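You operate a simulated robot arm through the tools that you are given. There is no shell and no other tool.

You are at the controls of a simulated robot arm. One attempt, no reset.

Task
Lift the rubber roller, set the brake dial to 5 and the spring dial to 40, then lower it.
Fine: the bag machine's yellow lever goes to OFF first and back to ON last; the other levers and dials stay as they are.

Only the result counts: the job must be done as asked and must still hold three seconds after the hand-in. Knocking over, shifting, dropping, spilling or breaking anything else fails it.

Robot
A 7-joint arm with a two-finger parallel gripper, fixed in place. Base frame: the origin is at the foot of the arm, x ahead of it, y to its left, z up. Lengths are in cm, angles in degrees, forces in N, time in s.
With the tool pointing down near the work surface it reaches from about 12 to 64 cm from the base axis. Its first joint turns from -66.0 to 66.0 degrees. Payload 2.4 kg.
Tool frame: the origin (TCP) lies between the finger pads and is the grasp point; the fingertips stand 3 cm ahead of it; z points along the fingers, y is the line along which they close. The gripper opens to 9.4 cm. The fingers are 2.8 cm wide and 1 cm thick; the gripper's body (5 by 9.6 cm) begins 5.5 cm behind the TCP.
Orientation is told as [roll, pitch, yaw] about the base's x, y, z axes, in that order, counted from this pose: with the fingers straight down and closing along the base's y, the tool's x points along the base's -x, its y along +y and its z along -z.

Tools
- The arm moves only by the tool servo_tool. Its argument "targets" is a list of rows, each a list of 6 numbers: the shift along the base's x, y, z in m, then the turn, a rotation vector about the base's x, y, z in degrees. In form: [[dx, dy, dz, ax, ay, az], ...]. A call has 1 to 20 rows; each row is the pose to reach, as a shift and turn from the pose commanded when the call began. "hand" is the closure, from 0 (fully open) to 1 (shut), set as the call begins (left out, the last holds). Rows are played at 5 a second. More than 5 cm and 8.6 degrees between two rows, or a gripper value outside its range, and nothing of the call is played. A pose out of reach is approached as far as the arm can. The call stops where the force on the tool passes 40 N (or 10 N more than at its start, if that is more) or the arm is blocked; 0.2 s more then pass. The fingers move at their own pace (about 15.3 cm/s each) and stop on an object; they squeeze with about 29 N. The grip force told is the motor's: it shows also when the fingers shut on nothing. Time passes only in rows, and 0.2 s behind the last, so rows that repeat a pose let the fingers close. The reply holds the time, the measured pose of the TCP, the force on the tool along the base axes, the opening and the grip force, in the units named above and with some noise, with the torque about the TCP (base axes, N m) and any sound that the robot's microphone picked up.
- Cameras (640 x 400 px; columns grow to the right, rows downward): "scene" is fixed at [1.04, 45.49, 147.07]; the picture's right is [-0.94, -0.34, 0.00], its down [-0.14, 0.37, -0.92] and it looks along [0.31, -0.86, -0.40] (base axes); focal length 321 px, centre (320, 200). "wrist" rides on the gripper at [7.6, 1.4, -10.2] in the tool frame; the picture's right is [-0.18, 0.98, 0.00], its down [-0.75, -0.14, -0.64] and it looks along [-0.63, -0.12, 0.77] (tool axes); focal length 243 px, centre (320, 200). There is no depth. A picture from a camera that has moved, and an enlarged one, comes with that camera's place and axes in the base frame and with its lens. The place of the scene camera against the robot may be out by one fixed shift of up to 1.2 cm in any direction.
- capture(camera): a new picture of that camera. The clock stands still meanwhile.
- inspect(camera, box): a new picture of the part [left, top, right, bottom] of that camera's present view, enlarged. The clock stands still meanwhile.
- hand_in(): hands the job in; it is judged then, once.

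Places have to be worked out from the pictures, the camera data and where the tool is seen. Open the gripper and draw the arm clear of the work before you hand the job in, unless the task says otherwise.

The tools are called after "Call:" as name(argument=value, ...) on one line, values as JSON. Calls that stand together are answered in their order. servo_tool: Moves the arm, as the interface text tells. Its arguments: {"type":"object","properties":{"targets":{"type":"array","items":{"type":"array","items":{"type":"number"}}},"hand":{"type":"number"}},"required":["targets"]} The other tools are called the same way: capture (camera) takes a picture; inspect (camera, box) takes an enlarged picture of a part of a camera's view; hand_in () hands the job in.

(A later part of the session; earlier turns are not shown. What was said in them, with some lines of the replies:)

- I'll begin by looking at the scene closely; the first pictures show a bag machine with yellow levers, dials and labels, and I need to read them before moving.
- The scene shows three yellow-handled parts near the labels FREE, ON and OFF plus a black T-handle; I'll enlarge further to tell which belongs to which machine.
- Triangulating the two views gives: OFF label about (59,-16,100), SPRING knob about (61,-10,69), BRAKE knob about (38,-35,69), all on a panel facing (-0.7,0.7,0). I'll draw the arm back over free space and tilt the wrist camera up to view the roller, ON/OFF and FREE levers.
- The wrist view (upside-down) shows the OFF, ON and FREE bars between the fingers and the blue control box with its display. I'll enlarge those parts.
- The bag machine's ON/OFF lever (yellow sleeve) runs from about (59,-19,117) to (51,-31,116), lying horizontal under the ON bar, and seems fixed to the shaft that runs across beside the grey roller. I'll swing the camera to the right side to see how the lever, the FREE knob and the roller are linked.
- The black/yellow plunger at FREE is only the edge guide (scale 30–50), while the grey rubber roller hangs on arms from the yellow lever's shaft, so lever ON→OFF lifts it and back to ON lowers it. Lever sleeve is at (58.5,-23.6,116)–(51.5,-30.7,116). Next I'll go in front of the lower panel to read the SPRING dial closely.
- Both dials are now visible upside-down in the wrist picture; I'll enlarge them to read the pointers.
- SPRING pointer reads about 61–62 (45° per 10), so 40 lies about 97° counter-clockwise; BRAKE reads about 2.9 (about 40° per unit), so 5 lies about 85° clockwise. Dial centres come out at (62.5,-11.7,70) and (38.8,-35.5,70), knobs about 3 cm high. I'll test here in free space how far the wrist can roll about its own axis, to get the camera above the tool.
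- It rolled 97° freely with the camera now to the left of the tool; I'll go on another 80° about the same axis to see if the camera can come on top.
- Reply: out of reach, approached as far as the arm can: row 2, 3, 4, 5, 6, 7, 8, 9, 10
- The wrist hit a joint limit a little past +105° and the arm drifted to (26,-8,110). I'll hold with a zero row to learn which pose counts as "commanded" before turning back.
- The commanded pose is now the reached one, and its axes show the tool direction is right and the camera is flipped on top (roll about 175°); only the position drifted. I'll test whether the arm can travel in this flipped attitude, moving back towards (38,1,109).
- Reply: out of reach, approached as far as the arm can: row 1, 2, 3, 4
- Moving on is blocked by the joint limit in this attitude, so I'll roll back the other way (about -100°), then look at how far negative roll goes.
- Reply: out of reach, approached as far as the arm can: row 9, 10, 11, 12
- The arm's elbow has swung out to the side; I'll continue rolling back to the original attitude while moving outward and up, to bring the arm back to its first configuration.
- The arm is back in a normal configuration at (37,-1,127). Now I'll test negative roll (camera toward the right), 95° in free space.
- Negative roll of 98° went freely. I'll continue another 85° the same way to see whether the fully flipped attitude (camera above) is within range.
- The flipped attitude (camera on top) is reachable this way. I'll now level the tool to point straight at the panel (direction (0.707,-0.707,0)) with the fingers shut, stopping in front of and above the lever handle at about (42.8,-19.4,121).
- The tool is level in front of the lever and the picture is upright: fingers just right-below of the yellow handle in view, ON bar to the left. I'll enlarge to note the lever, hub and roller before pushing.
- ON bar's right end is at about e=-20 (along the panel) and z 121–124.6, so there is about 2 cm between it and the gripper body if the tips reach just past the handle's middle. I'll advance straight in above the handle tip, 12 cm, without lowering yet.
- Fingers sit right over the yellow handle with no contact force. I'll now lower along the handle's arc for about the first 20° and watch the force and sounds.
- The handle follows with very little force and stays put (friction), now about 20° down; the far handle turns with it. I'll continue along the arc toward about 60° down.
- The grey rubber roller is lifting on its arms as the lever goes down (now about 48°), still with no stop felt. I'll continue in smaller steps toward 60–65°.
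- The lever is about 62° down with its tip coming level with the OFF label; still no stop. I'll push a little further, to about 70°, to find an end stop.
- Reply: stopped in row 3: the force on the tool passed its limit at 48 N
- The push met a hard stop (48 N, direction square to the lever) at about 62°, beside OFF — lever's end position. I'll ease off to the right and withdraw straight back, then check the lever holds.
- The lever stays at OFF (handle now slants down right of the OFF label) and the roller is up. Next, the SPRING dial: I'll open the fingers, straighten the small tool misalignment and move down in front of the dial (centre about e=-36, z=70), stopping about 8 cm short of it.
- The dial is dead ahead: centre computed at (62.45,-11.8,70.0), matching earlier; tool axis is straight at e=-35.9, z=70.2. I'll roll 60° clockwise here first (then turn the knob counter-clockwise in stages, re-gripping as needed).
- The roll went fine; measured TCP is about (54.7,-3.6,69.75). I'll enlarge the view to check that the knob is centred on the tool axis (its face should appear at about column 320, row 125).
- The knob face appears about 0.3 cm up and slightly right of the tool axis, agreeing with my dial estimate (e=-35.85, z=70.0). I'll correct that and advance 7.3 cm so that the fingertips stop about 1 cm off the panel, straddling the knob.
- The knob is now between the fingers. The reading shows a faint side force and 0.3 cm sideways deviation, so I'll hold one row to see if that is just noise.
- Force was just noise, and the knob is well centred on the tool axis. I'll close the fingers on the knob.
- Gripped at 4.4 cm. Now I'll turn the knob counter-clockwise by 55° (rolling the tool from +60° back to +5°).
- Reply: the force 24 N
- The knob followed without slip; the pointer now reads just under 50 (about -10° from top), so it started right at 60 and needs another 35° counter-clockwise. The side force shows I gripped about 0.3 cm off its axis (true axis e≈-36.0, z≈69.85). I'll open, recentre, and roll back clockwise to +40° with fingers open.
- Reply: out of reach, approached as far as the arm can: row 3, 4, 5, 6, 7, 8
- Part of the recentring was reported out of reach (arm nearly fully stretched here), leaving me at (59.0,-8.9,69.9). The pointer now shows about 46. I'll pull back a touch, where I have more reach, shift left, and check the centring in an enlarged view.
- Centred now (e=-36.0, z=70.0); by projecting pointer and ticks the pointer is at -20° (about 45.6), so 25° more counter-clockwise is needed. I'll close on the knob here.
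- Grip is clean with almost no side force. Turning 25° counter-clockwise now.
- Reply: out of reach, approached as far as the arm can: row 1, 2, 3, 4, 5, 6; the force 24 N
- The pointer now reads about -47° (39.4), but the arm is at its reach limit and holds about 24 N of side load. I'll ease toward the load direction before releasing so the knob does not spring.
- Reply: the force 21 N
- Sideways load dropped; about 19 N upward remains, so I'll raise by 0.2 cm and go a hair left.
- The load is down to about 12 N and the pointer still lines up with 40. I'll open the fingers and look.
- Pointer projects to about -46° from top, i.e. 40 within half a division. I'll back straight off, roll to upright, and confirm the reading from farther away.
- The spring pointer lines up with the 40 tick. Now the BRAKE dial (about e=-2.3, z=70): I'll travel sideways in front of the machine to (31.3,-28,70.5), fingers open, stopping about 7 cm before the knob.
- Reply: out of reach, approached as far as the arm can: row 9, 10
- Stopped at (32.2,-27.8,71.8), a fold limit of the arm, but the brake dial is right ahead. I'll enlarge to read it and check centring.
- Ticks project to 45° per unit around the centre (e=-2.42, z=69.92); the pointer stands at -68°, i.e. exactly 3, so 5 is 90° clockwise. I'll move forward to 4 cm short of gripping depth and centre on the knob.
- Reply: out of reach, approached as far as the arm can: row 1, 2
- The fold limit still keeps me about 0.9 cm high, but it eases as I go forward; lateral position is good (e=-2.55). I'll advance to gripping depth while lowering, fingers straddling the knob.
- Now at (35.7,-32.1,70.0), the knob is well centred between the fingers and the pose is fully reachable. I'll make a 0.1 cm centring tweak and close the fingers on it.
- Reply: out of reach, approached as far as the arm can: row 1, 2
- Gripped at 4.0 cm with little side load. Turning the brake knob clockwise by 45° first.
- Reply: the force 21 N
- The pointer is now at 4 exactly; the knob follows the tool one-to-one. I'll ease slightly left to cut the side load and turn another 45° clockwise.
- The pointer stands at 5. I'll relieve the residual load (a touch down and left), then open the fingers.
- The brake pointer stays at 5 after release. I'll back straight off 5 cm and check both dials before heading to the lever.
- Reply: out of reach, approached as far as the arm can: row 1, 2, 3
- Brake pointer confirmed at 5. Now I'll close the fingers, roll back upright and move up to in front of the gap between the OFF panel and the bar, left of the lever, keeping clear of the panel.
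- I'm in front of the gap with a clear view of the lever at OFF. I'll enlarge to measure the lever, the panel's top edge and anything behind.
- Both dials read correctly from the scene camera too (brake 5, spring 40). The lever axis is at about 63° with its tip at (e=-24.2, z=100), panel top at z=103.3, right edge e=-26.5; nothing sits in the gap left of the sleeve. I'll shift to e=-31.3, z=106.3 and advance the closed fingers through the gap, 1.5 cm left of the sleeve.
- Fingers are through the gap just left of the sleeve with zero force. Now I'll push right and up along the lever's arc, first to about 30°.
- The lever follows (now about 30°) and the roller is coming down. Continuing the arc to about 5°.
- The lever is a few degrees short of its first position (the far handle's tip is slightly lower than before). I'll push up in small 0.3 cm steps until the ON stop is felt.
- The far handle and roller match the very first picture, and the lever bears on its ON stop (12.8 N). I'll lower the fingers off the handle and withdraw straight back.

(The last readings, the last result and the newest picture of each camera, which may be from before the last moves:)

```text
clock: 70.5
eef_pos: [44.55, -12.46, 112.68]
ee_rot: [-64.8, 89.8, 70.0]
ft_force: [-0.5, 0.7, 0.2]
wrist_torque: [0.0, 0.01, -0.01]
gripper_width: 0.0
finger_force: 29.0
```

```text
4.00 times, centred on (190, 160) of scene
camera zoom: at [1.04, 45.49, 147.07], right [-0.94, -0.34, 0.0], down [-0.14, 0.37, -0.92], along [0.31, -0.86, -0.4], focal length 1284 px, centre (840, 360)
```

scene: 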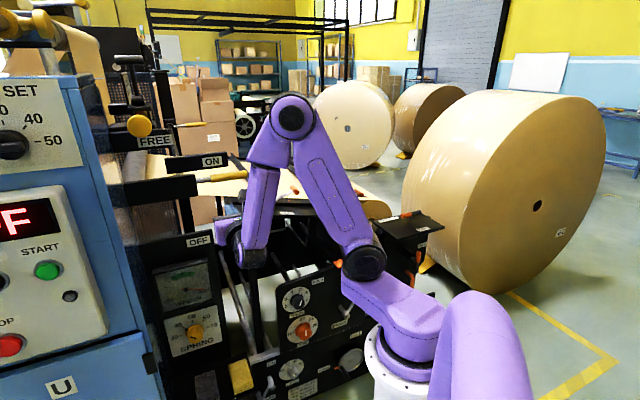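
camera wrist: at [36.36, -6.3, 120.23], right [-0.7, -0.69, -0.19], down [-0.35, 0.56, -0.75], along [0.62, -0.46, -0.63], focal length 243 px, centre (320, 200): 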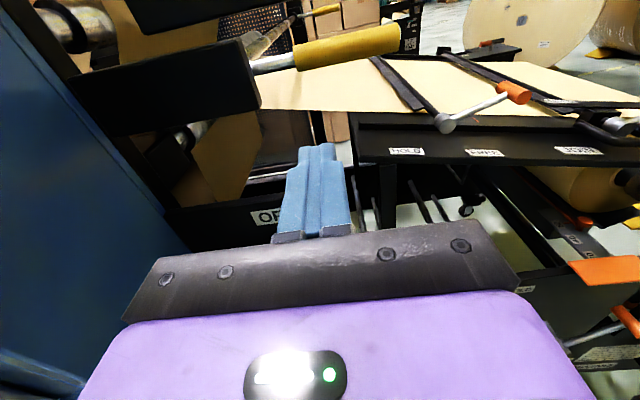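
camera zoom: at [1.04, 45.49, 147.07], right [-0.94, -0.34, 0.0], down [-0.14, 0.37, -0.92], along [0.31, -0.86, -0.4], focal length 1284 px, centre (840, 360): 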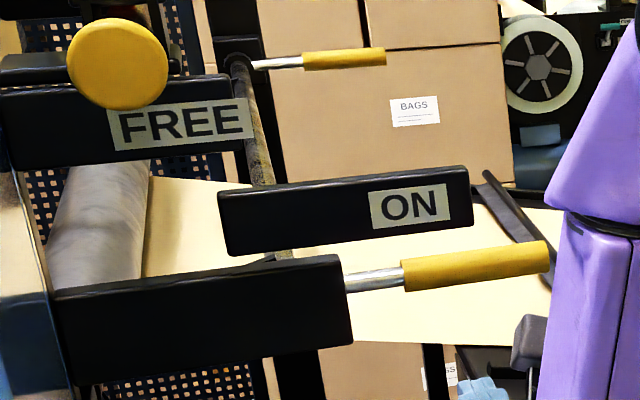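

The lever holds at ON and the roller is down again. I'll open the gripper and draw the arm back and up, clear of the machine, then check everything once more.

Call:
servo_tool(targets=[[-0.025, 0.025, 0.01, 0, 0, 0], [-0.05, 0.05, 0.03, 0, 0, 0], [-0.075, 0.075, 0.06, 0, 0, 0], [-0.1, 0.09, 0.09, 0, 0, 0], [-0.12, 0.1, 0.12, 0, 0, 0]], hand=0)

Call:
capture(camera="scene")

Call:
inspect(camera="scene", box=[110, 110, 270, 210])

Call:
inspect(camera="scene", box=[130, 220, 290, 320])

Call:
inspect(camera="scene", box=[165, 305, 229, 345])

Call:
inspect(camera="scene", box=[240, 260, 400, 360])

Call:
inspect(camera="scene", box=[220, 150, 380, 250])

Call:
inspect(camera="scene", box=[220, 320, 380, 400])

```text
clock: 71.7
eef_pos: [32.43, -2.28, 124.73]
ee_rot: [-18.5, 90.0, 116.4]
ft_force: [0.3, 0.7, 0.4]
wrist_torque: [0.0, 0.02, -0.07]
gripper_width: 9.41
finger_force: 0.0
```

```text
taken
```

scene: 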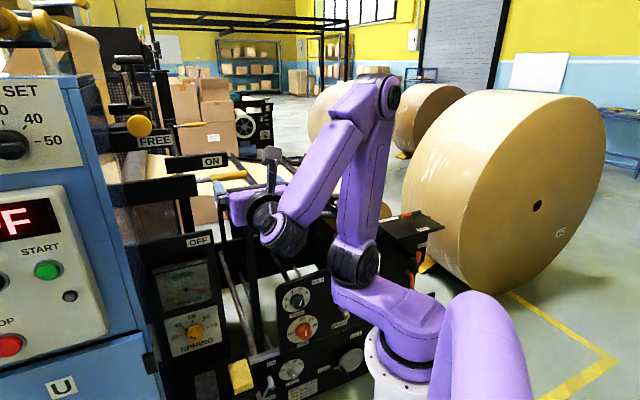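

```text
4.00 times, centred on (190, 160) of scene
camera zoom: at [1.04, 45.49, 147.07], right [-0.94, -0.34, 0.0], down [-0.14, 0.37, -0.92], along [0.31, -0.86, -0.4], focal length 1284 px, centre (840, 360)
```

zoom: 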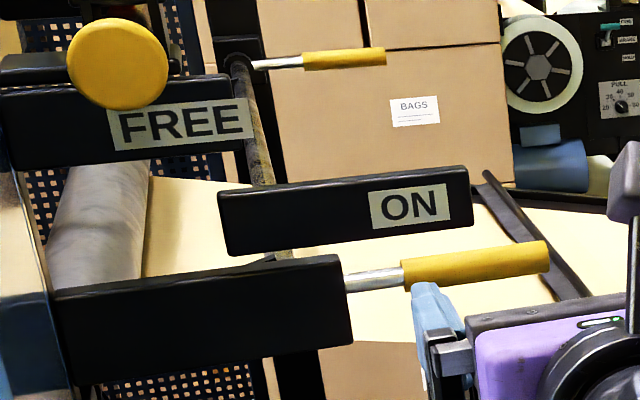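

```text
4.00 times, centred on (210, 270) of scene
camera zoom: at [1.04, 45.49, 147.07], right [-0.94, -0.34, 0.0], down [-0.14, 0.37, -0.92], along [0.31, -0.86, -0.4], focal length 1284 px, centre (760, -80)
```

zoom: 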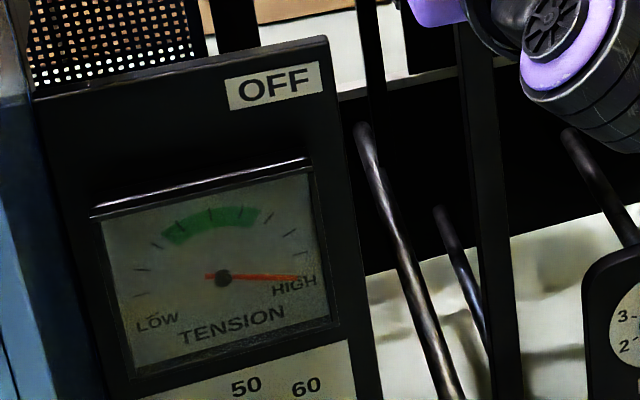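

```text
10.00 times, centred on (197, 325) of scene
camera zoom: at [1.04, 45.49, 147.07], right [-0.94, -0.34, 0.0], down [-0.14, 0.37, -0.92], along [0.31, -0.86, -0.4], focal length 3210 px, centre (1550, -1050)
```

zoom: 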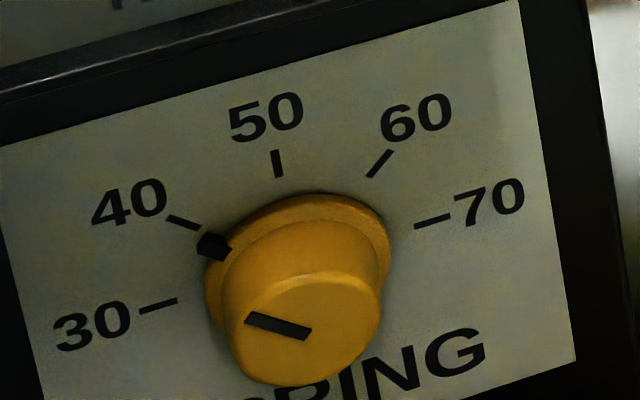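

```text
4.00 times, centred on (320, 310) of scene
camera zoom: at [1.04, 45.49, 147.07], right [-0.94, -0.34, 0.0], down [-0.14, 0.37, -0.92], along [0.31, -0.86, -0.4], focal length 1284 px, centre (320, -240)
```

zoom: 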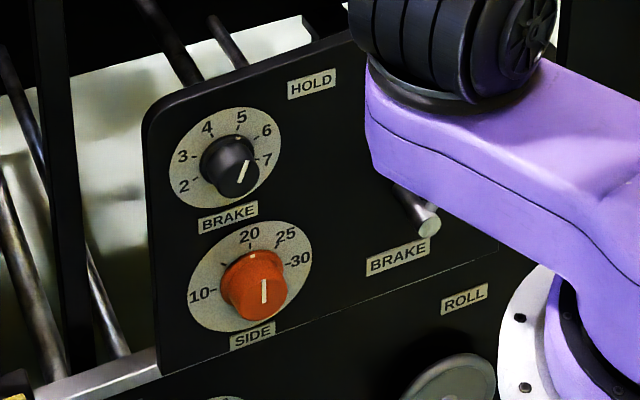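

```text
4.00 times, centred on (300, 200) of scene
camera zoom: at [1.04, 45.49, 147.07], right [-0.94, -0.34, 0.0], down [-0.14, 0.37, -0.92], along [0.31, -0.86, -0.4], focal length 1284 px, centre (400, 200)
```

zoom: 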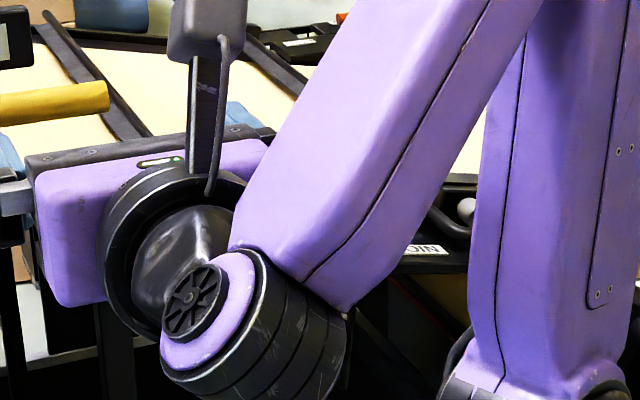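

```text
4.00 times, centred on (300, 360) of scene
camera zoom: at [1.04, 45.49, 147.07], right [-0.94, -0.34, 0.0], down [-0.14, 0.37, -0.92], along [0.31, -0.86, -0.4], focal length 1284 px, centre (400, -440)
```

zoom: 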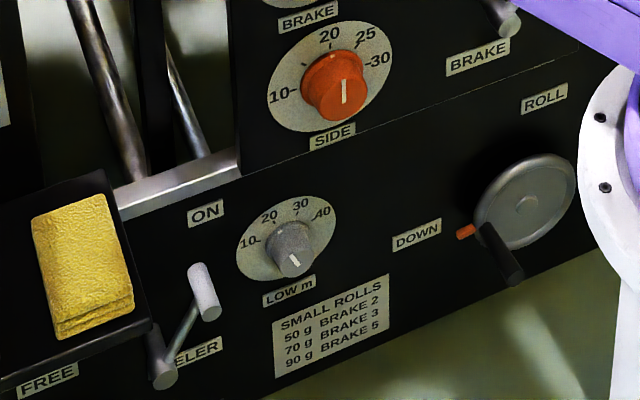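

Lever is back at ON with the roller down as at the start, brake reads 5, spring reads 40, and the other knobs and levers look as before; the gripper is open and 25 cm clear. One last wrist picture to confirm nothing has moved since.

Call:
servo_tool(targets=[[-0.02, 0.02, 0.02, 0, 0, 0], [-0.03, 0.03, 0.03, 0, 0, 0], [-0.03, 0.03, 0.03, 0, 0, 0], [-0.03, 0.03, 0.03, 0, 0, 0], [-0.03, 0.03, 0.03, 0, 0, 0]])

Call:
capture(camera="wrist")

Call:
inspect(camera="scene", box=[110, 110, 270, 210])

Call:
inspect(camera="scene", box=[270, 285, 318, 315])

```text
clock: 72.9
eef_pos: [29.56, 0.58, 127.77]
ee_rot: [-50.6, 90.0, 84.4]
ft_force: [-0.7, 0.1, 0.4]
wrist_torque: [-0.01, -0.01, 0.02]
gripper_width: 9.39
finger_force: 0.1
```

```text
taken
camera wrist: at [21.24, 6.86, 135.27], right [-0.7, -0.69, -0.19], down [-0.35, 0.56, -0.75], along [0.63, -0.46, -0.63], focal length 243 px, centre (320, 200)
```

wrist: 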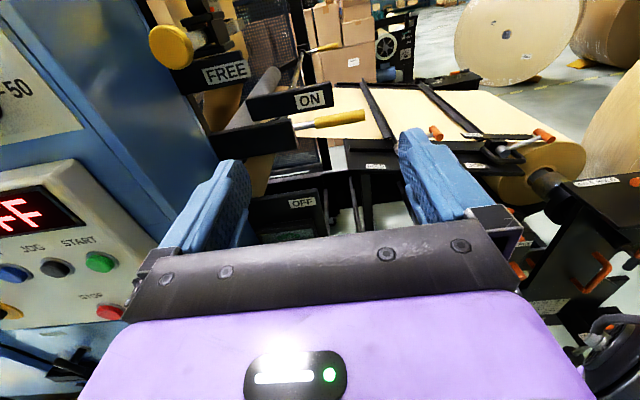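

```text
4.00 times, centred on (190, 160) of scene
camera zoom: at [1.04, 45.49, 147.07], right [-0.94, -0.34, 0.0], down [-0.14, 0.37, -0.92], along [0.31, -0.86, -0.4], focal length 1284 px, centre (840, 360)
```

zoom: 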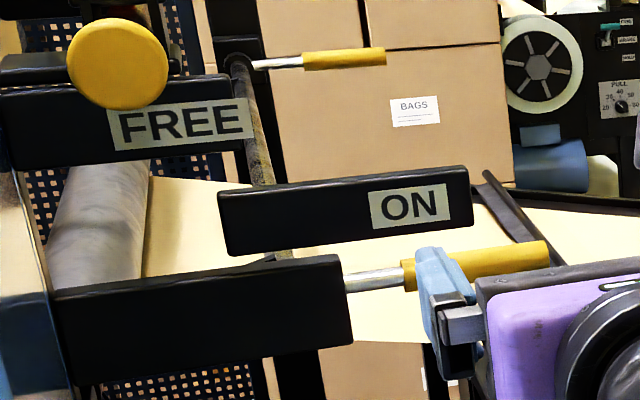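

```text
13.33 times, centred on (294, 300) of scene
camera zoom: at [1.04, 45.49, 147.07], right [-0.94, -0.34, 0.0], down [-0.14, 0.37, -0.92], along [0.31, -0.86, -0.4], focal length 4280 px, centre (667, -1133)
```

zoom: 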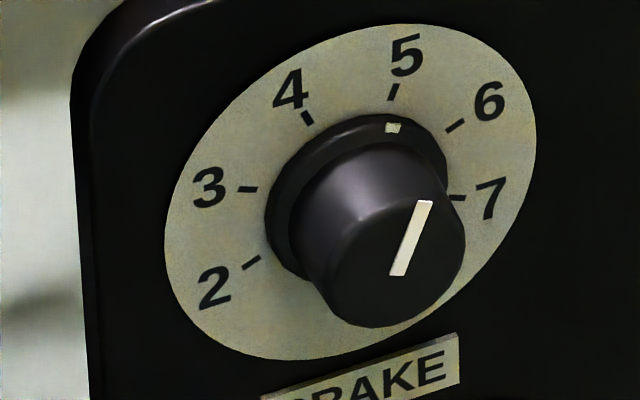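

The lever is steady at ON with the roller lowered, brake is at 5, spring at 40, the gripper is open and the arm is clear, so I hand the job in.

Call:
hand_in()

```text
The job is handed in.
```

I did the whole sequence and handed the job in; I haven't seen the judging result.

1. **Roller up:** I pushed the bag machine's yellow lever down to its stop beside OFF. That raised the grey rubber roller, because the roller hangs from the lever's shaft.
2. **Spring dial:** I turned it from 60 to 40. Measured from the pictures, the pointer sits within about half a scale unit of 40.
3. **Brake dial:** I turned it from 3 to 5. The pointer lines up with the 5 tick.
4. **Roller down:** I pushed the lever back up to its ON stop. The roller and lever match the first picture and stayed put after I let go.

The tension gauge read LOW at the start and HIGH after the change. I took that as a result of the new settings and left it alone.

As far as the pictures show, no other lever or dial moved. The gripper is open and the arm is about 25 cm clear of the machine.
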